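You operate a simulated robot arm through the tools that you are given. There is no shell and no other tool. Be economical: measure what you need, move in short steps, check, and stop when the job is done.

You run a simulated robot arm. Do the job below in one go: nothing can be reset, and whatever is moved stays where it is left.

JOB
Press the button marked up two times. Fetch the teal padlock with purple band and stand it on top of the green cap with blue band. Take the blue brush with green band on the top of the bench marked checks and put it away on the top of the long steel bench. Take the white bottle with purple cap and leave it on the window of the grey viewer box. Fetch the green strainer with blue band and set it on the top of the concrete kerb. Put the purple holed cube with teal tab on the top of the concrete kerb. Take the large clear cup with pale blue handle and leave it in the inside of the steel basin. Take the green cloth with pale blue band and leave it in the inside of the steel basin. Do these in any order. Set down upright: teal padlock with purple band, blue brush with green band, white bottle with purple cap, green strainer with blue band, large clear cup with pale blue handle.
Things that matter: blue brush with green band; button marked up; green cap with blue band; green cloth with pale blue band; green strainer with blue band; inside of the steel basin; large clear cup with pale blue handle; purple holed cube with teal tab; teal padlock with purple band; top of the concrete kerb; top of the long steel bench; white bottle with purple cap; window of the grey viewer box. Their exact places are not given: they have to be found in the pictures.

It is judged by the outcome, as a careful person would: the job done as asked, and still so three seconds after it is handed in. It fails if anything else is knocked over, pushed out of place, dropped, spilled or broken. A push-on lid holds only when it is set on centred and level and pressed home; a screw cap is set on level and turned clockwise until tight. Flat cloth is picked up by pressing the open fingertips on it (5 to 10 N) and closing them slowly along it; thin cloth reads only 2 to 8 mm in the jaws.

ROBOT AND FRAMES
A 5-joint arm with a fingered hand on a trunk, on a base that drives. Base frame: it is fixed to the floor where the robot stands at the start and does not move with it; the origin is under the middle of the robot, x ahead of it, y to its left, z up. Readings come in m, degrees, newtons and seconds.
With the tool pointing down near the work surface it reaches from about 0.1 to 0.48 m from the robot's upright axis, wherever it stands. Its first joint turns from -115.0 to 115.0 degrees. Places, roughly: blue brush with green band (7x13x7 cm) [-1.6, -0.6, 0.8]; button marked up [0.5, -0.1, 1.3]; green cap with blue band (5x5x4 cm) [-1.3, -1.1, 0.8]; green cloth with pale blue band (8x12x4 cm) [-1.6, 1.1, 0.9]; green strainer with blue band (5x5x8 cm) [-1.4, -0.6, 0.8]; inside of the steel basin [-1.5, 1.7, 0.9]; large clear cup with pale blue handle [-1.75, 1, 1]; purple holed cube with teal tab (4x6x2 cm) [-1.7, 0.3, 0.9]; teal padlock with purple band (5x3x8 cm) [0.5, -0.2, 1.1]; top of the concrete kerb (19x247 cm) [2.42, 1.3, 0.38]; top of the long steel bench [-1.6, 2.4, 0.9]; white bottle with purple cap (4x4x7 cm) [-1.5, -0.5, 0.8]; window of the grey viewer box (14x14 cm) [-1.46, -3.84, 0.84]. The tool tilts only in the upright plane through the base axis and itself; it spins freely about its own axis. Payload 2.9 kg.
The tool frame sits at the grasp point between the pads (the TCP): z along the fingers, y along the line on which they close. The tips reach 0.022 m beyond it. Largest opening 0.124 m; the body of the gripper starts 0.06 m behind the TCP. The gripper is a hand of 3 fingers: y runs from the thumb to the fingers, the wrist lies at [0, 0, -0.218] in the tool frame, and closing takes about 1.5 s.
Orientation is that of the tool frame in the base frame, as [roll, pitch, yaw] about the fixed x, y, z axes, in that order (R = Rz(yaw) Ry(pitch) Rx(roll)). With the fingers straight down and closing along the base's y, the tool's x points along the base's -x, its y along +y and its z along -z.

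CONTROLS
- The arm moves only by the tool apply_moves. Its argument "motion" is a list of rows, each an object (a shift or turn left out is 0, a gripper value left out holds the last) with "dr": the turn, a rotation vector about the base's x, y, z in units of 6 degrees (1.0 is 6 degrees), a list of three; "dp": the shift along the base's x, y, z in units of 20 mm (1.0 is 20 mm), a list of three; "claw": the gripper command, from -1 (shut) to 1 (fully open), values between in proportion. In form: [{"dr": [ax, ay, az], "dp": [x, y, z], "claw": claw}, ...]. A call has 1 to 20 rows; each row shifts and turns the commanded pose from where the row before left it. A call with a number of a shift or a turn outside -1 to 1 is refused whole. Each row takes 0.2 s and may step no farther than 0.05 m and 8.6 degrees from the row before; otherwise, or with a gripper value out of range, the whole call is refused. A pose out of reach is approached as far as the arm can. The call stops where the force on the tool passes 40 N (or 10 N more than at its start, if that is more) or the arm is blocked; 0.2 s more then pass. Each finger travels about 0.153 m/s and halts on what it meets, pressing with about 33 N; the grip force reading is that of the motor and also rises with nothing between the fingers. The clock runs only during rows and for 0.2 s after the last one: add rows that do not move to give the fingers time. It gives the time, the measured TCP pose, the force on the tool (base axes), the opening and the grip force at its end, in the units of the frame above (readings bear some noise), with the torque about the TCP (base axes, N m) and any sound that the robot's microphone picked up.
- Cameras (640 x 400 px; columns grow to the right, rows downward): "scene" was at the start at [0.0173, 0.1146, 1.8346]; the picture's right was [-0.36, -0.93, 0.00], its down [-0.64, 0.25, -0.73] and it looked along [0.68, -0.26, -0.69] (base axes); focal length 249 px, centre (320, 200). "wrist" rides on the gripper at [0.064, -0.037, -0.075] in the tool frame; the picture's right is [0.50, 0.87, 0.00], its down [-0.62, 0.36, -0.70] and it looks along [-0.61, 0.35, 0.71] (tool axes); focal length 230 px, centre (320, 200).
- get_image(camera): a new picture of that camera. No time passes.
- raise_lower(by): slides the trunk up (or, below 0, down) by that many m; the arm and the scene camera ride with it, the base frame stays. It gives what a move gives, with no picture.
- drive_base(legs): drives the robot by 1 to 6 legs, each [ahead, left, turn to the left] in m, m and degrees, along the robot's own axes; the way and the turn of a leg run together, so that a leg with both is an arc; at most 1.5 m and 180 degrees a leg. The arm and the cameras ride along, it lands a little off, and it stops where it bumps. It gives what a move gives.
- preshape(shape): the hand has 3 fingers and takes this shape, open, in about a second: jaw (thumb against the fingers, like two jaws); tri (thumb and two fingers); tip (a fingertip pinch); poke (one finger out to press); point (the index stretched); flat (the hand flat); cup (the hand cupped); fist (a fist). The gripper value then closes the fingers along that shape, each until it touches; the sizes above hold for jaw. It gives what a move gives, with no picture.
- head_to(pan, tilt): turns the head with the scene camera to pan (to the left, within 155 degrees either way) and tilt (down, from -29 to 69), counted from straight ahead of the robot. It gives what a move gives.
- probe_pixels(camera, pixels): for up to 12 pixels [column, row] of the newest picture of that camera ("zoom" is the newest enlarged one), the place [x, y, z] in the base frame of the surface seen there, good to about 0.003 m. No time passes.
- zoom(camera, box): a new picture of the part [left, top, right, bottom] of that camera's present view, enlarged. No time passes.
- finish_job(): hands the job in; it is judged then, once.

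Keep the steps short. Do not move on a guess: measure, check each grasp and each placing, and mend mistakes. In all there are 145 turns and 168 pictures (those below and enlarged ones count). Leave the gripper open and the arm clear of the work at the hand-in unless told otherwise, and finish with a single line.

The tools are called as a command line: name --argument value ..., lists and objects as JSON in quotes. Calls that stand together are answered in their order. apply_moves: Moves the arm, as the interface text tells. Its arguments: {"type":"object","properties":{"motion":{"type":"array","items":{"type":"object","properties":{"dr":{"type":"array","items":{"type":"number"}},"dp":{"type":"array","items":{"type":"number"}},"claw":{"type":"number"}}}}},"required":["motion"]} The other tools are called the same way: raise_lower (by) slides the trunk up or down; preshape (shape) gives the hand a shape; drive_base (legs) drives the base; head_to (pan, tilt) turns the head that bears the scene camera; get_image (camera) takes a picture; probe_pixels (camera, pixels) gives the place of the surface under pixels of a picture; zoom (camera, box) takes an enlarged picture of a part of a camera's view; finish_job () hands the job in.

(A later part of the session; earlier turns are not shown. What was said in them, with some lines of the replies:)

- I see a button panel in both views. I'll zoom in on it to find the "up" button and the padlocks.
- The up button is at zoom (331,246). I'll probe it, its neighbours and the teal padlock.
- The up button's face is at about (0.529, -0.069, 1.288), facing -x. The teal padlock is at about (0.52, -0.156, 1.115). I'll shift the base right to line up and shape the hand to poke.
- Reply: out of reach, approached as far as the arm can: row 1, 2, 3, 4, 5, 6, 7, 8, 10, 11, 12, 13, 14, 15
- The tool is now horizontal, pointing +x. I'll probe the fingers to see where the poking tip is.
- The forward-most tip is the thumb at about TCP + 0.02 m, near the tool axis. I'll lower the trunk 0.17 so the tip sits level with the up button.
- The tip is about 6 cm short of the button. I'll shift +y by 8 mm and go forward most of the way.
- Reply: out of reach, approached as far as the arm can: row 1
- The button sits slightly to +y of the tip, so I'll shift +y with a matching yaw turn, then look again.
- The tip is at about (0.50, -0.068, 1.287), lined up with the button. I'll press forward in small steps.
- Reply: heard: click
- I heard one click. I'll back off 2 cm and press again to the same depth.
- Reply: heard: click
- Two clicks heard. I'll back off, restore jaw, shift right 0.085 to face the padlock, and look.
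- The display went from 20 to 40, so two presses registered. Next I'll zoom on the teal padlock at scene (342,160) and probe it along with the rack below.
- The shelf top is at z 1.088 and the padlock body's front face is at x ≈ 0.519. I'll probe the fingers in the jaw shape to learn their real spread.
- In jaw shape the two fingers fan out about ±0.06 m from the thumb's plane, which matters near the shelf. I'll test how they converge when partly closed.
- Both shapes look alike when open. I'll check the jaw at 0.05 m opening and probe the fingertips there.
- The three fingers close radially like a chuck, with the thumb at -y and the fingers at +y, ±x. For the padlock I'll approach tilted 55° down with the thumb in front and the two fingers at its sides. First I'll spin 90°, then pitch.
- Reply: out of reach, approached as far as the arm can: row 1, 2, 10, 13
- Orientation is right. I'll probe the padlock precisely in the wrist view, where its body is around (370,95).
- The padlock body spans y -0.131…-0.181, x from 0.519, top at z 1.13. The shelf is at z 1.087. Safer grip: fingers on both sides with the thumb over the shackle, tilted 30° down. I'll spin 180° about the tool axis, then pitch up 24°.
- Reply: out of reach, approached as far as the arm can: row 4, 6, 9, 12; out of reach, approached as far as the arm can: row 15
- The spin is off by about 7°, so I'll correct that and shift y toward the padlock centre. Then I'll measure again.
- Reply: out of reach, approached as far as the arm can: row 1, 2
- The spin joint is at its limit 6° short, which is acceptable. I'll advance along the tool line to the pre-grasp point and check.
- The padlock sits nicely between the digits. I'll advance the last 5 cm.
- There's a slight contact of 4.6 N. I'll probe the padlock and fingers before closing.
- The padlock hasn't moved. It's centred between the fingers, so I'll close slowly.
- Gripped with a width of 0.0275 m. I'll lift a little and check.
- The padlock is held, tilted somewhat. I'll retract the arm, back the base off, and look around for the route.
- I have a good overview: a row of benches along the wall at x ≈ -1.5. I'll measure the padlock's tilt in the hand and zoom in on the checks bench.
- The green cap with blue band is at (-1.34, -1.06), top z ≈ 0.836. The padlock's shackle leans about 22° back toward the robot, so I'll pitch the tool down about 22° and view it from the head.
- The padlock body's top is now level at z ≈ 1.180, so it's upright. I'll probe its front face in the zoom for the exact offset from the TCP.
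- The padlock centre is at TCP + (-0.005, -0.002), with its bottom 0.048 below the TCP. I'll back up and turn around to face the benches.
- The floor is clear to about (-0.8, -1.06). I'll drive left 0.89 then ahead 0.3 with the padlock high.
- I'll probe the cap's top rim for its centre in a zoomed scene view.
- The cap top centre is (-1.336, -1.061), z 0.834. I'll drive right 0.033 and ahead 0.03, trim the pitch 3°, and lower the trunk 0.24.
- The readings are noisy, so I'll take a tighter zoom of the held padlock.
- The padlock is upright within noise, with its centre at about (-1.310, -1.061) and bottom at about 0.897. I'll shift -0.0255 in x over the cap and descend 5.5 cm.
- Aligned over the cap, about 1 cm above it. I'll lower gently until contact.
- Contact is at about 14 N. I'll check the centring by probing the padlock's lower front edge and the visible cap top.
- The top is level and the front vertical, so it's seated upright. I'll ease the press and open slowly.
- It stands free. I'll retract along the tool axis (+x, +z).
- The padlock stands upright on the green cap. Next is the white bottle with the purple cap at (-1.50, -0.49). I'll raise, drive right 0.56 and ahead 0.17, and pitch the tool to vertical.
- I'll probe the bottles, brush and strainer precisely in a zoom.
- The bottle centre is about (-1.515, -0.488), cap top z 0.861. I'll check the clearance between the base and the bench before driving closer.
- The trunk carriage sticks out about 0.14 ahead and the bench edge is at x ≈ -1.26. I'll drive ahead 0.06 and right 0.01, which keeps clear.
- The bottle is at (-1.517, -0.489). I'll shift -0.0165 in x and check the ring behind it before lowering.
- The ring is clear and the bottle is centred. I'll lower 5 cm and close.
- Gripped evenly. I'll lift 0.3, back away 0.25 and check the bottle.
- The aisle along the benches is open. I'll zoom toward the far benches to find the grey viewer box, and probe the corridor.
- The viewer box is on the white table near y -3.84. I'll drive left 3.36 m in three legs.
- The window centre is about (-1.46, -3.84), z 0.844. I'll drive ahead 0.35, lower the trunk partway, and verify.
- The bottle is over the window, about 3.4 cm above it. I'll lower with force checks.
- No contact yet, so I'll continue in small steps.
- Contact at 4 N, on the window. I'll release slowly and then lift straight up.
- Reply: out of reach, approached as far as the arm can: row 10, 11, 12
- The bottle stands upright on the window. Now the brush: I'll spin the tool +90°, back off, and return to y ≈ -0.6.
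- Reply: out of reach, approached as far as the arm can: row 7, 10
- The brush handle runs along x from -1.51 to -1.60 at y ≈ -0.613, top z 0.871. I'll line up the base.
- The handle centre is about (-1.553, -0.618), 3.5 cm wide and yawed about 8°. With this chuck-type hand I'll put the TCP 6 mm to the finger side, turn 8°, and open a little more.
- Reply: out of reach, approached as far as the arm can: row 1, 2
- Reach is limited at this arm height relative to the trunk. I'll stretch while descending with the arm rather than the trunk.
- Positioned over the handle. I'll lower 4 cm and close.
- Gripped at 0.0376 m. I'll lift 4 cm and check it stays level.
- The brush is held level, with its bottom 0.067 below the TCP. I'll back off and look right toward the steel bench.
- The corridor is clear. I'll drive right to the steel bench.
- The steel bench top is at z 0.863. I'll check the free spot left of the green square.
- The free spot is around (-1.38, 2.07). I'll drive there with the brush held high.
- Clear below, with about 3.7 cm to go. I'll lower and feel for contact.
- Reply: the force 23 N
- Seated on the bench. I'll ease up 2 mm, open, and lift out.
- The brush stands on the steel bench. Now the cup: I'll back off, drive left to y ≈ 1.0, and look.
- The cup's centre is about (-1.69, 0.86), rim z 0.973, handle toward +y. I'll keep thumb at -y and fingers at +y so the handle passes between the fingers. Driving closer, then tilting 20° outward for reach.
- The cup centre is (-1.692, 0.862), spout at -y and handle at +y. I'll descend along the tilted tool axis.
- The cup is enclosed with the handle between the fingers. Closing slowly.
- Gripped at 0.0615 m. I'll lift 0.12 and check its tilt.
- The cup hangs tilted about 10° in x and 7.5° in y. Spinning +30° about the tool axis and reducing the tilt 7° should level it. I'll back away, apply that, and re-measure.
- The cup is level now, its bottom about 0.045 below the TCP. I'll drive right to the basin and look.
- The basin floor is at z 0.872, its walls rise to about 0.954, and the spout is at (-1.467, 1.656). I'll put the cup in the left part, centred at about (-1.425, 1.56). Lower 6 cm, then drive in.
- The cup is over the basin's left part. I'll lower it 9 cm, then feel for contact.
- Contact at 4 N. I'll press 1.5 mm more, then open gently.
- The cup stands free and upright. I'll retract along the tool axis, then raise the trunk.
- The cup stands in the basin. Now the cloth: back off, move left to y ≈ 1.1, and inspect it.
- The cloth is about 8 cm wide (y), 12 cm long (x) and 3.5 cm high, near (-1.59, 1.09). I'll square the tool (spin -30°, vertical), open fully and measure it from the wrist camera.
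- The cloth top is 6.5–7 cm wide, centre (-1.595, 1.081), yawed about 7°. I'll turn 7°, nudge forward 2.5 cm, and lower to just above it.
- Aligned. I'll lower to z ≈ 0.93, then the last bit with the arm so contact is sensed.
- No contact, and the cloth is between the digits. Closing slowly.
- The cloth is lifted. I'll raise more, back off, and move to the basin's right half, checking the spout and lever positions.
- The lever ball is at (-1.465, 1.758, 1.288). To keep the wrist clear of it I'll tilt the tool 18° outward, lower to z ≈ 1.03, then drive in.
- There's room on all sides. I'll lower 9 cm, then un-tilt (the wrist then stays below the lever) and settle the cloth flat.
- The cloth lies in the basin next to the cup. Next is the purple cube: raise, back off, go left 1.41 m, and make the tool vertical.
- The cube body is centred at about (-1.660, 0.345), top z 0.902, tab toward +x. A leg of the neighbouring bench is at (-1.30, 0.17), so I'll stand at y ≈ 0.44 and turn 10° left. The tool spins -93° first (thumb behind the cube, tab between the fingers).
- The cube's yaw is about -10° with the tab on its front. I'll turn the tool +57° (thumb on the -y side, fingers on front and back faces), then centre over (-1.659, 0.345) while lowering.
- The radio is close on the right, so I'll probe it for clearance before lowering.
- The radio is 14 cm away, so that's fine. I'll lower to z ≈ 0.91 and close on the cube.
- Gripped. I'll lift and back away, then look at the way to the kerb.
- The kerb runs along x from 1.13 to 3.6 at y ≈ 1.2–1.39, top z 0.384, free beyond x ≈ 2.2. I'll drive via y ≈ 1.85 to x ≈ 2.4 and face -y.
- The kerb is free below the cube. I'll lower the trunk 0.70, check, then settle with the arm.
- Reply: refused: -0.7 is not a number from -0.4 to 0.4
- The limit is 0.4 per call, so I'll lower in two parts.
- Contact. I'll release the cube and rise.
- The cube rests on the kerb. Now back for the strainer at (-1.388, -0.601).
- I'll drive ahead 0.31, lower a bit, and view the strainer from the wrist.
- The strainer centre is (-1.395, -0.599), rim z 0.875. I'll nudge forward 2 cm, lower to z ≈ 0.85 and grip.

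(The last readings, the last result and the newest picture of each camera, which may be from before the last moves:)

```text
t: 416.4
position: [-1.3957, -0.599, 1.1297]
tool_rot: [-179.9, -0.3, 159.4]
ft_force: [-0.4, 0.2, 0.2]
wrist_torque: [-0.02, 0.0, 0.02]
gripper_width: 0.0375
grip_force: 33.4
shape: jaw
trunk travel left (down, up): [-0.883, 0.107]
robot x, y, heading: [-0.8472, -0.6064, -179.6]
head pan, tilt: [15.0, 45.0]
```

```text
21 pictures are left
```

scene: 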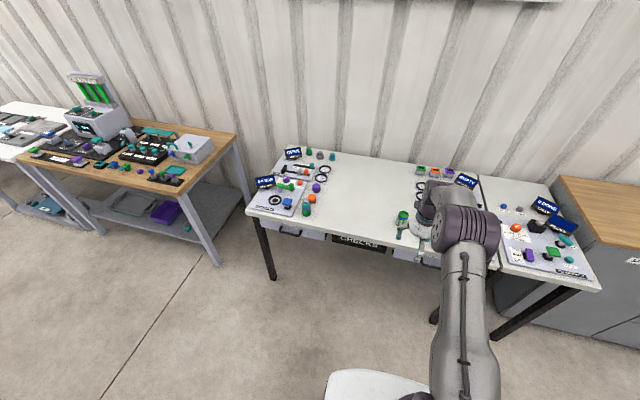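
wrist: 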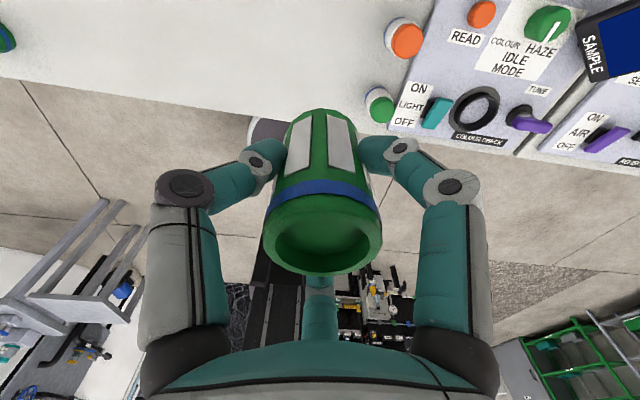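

The strainer is held upright, its bottom 0.050 below the TCP. Driving to the kerb again.

drive_base --legs '[[-0.33, 0, 0], [0, -1.4, 0], [0, -1.05, 0], [0, 0, -180], [1.5, 0, 0], [1.5, 0, 0]]'

drive_base --legs '[[0.2, 0, 0]]'

```text
t: 451.6
position: [2.9986, 1.9695, 1.1285]
tool_rot: [-179.8, -0.3, -19.3]
ft_force: [0.7, -1.2, -1.2]
wrist_torque: [0.0, 0.01, -0.01]
gripper_width: 0.037
grip_force: 33.2
shape: jaw
trunk travel left (down, up): [-0.883, 0.107]
robot x, y, heading: [2.4532, 1.9592, 1.3]
head pan, tilt: [15.0, 45.0]
```

```text
t: 453.1
position: [3.1932, 1.9767, 1.1298]
tool_rot: [-179.9, -0.3, -19.2]
ft_force: [0.0, -0.1, 0.4]
wrist_torque: [0.01, -0.01, -0.01]
gripper_width: 0.0373
grip_force: 33.2
shape: jaw
trunk travel left (down, up): [-0.883, 0.107]
robot x, y, heading: [2.6486, 1.9659, 1.3]
head pan, tilt: [15.0, 45.0]
```

drive_base --legs '[[0, 0, -91.3], [0.125, 0, 0]]'

get_image --camera "scene"

```text
t: 458.3
position: [2.6429, 1.2963, 1.13]
tool_rot: [-179.9, -0.4, -110.8]
ft_force: [-0.5, 0.0, -0.8]
wrist_torque: [-0.01, 0.0, -0.02]
gripper_width: 0.037
grip_force: 32.9
shape: jaw
trunk travel left (down, up): [-0.883, 0.107]
robot x, y, heading: [2.6488, 1.8411, -90.1]
head pan, tilt: [15.0, 45.0]
```

```text
20 pictures are left
```

scene: 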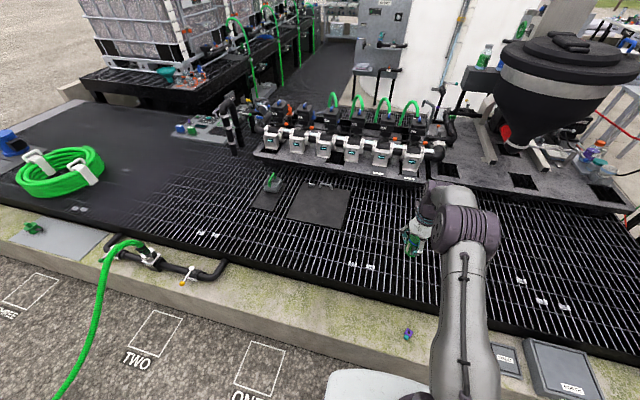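

Over the kerb at (2.64, 1.296), 16 cm from the cube. Lowering.

raise_lower --by -0.4

raise_lower --by -0.25

get_image --camera "wrist"

apply_moves --motion '[{"dp": [0, 0, -0.8]}, {"dp": [0, 0, -0.8]}, {"dp": [0, 0, -0.3]}, {}]'

apply_moves --motion '[{"dp": [0, 0, -0.15]}, {"dp": [0, 0, -0.1]}, {}]'

```text
t: 462.1
position: [2.6417, 1.2948, 0.7291]
tool_rot: [-179.9, -0.3, -110.8]
ft_force: [-0.1, 0.7, -0.5]
wrist_torque: [0.03, -0.01, -0.03]
gripper_width: 0.0369
grip_force: 32.7
shape: jaw
trunk travel left (down, up): [-0.483, 0.507]
robot x, y, heading: [2.6488, 1.8413, -89.7]
head pan, tilt: [15.0, 45.0]
```

```text
t: 464.7
position: [2.6433, 1.296, 0.4797]
tool_rot: [-179.9, -0.3, -110.8]
ft_force: [0.5, 0.2, -1.0]
wrist_torque: [0.02, -0.04, 0.01]
gripper_width: 0.0371
grip_force: 32.5
shape: jaw
trunk travel left (down, up): [-0.233, 0.757]
robot x, y, heading: [2.6469, 1.8407, -89.8]
head pan, tilt: [15.0, 45.0]
```

```text
19 pictures are left
```

wrist: 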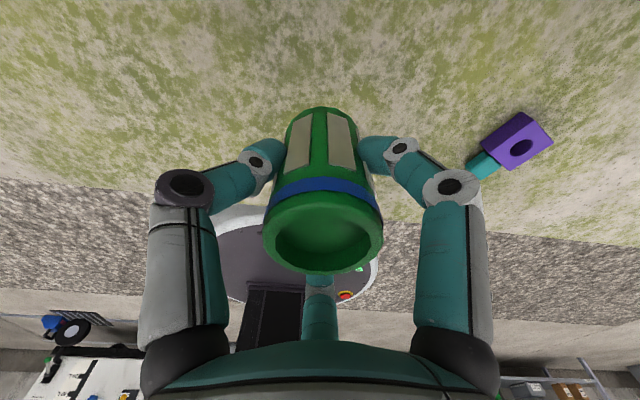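

```text
t: 465.7
position: [2.6432, 1.295, 0.4415]
tool_rot: [-179.9, -0.3, -110.8]
ft_force: [0.7, 0.1, -0.6]
wrist_torque: [0.01, 0.02, 0.0]
gripper_width: 0.0369
grip_force: 33.1
shape: jaw
trunk travel left (down, up): [-0.233, 0.757]
robot x, y, heading: [2.6461, 1.8469, -90.1]
head pan, tilt: [15.0, 45.0]
```

```text
t: 466.5
position: [2.6428, 1.2959, 0.4365]
tool_rot: [-179.9, -0.3, -110.8]
ft_force: [0.0, 0.0, -0.9]
wrist_torque: [0.02, 0.02, 0.0]
gripper_width: 0.0369
grip_force: 32.8
shape: jaw
trunk travel left (down, up): [-0.233, 0.757]
robot x, y, heading: [2.648, 1.8429, -89.7]
head pan, tilt: [15.0, 45.0]
```

apply_moves --motion '[{"dp": [0, 0, -0.1]}, {"dp": [0, 0, -0.08]}, {}]'

apply_moves --motion '[{"dp": [0, 0, -0.1]}, {}]'

```text
t: 467.3
position: [2.6428, 1.2953, 0.4319]
tool_rot: [-179.9, -0.3, -110.8]
ft_force: [0.5, 0.0, 0.2]
wrist_torque: [0.0, 0.0, -0.01]
gripper_width: 0.037
grip_force: 33.0
shape: jaw
trunk travel left (down, up): [-0.233, 0.757]
robot x, y, heading: [2.6514, 1.8422, -90.1]
head pan, tilt: [15.0, 45.0]
```

```text
t: 467.9
position: [2.6439, 1.2951, 0.4296]
tool_rot: [-179.9, -0.3, -110.8]
ft_force: [0.4, -0.9, -0.8]
wrist_torque: [-0.05, 0.03, 0.01]
gripper_width: 0.0368
grip_force: 32.3
shape: jaw
trunk travel left (down, up): [-0.233, 0.757]
robot x, y, heading: [2.6495, 1.8391, -89.9]
head pan, tilt: [15.0, 45.0]
```

No contact yet. I'll go on in 2 mm steps.

apply_moves --motion '[{"dp": [0, 0, -0.1]}, {}]'

apply_moves --motion '[{"dp": [0, 0, -0.07]}, {}]'

zoom --camera "scene" --box '[330, 100, 470, 240]'

```text
t: 468.5
position: [2.6416, 1.295, 0.4292]
tool_rot: [-180.0, -0.3, -110.7]
ft_force: [0.2, -0.3, 0.5]
wrist_torque: [0.01, 0.04, 0.0]
gripper_width: 0.0371
grip_force: 33.1
shape: jaw
trunk travel left (down, up): [-0.233, 0.757]
robot x, y, heading: [2.6487, 1.8393, -89.8]
head pan, tilt: [15.0, 45.0]
```

```text
t: 469.1
position: [2.6411, 1.2954, 0.4286]
tool_rot: [-179.9, -0.4, -110.8]
ft_force: [0.5, 0.1, 5.4]
wrist_torque: [-0.04, -0.04, 0.0]
gripper_width: 0.0369
grip_force: 33.1
shape: jaw
trunk travel left (down, up): [-0.233, 0.757]
robot x, y, heading: [2.6513, 1.8437, -89.7]
head pan, tilt: [15.0, 45.0]
```

```text
2.86 times, centred on (400, 170) of scene
```

zoom: 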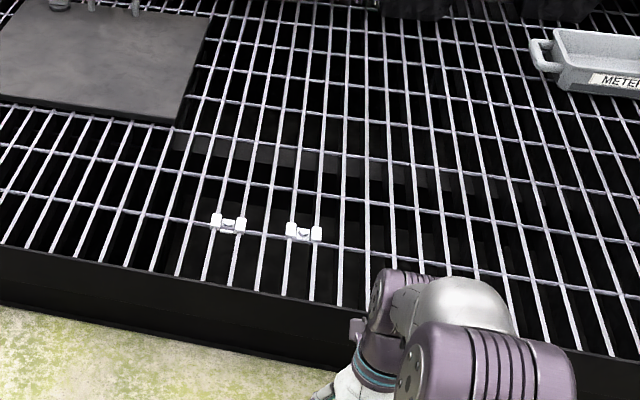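

Contact at 5 N. Release, rise, and view.

apply_moves --motion '[{"claw": -0.35}, {"claw": -0.2}, {"claw": 0}, {"claw": 0.2}, {"claw": 0.5}, {}, {"dp": [0, 0, 0.8]}, {"dp": [0, 0, 0.8]}]'

raise_lower --by 0.4

get_image --camera "wrist"

raise_lower --by 0.25

zoom --camera "scene" --box '[300, 240, 460, 400]'

```text
t: 470.9
position: [2.6421, 1.295, 0.4604]
tool_rot: [-179.9, -0.3, -110.8]
ft_force: [0.1, 0.5, 0.3]
wrist_torque: [0.0, 0.0, 0.03]
gripper_width: 0.0929
grip_force: 0.1
shape: jaw
trunk travel left (down, up): [-0.233, 0.757]
robot x, y, heading: [2.65, 1.8419, -89.7]
head pan, tilt: [15.0, 45.0]
```

```text
t: 474.7
position: [2.6421, 1.2964, 0.8588]
tool_rot: [-179.9, -0.3, -110.9]
ft_force: [0.2, 0.8, 0.2]
wrist_torque: [-0.03, -0.02, 0.01]
gripper_width: 0.0925
grip_force: 0.1
shape: jaw
trunk travel left (down, up): [-0.633, 0.357]
robot x, y, heading: [2.6481, 1.8409, -90.1]
head pan, tilt: [15.0, 45.0]
```

```text
17 pictures are left
```

wrist: 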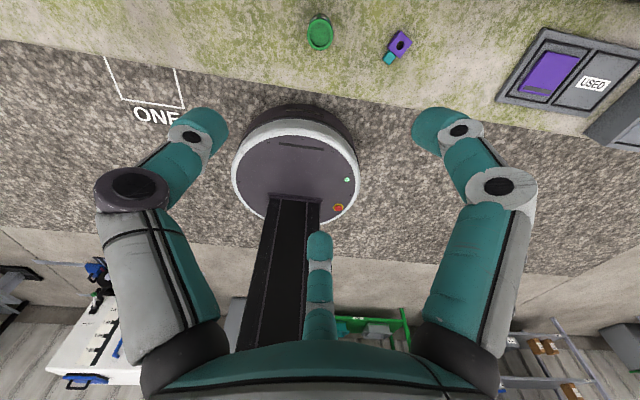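

```text
t: 477.3
position: [2.642, 1.2939, 1.1105]
tool_rot: [-180.0, -0.3, -110.7]
ft_force: [0.0, 0.4, -0.3]
wrist_torque: [0.01, 0.02, -0.02]
gripper_width: 0.0926
grip_force: 0.1
shape: jaw
trunk travel left (down, up): [-0.883, 0.107]
robot x, y, heading: [2.6486, 1.8452, -89.8]
head pan, tilt: [15.0, 45.0]
```

```text
2.50 times, centred on (380, 320) of scene
```

zoom: 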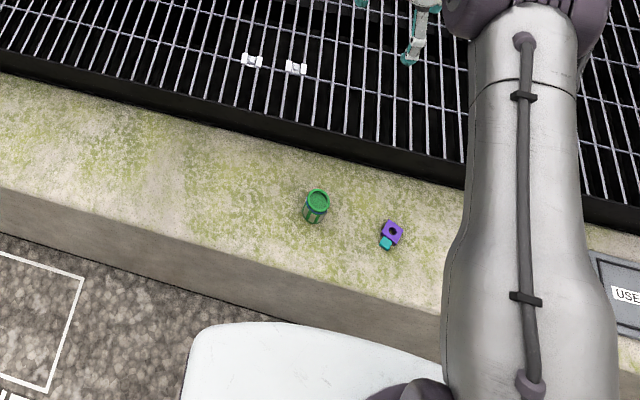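

Strainer and cube both stand on the kerb. I'll back the robot off clear of the work with the gripper open.

drive_base --legs '[[-0.25, 0, 0]]'

get_image --camera "scene"

```text
t: 479.1
position: [2.6394, 1.5427, 1.1105]
tool_rot: [-179.9, -0.3, -111.1]
ft_force: [-0.2, 0.2, -0.3]
wrist_torque: [0.01, 0.01, 0.02]
gripper_width: 0.0924
grip_force: 0.0
shape: jaw
trunk travel left (down, up): [-0.883, 0.107]
robot x, y, heading: [2.6537, 2.0905, -90.1]
head pan, tilt: [15.0, 45.0]
```

```text
15 pictures are left
```

scene: 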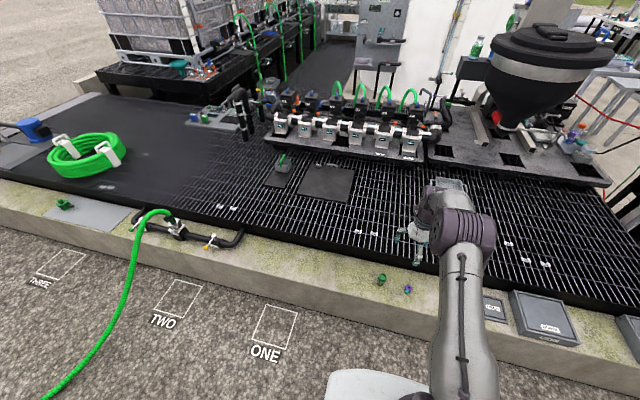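

Everything is in place and the arm is clear, so I'm handing in.

finish_job

```text
The job is handed in.
```

The job is handed in: the up button was pressed twice, all seven items are where you asked, and each placing was checked in the pictures right after it was set down.
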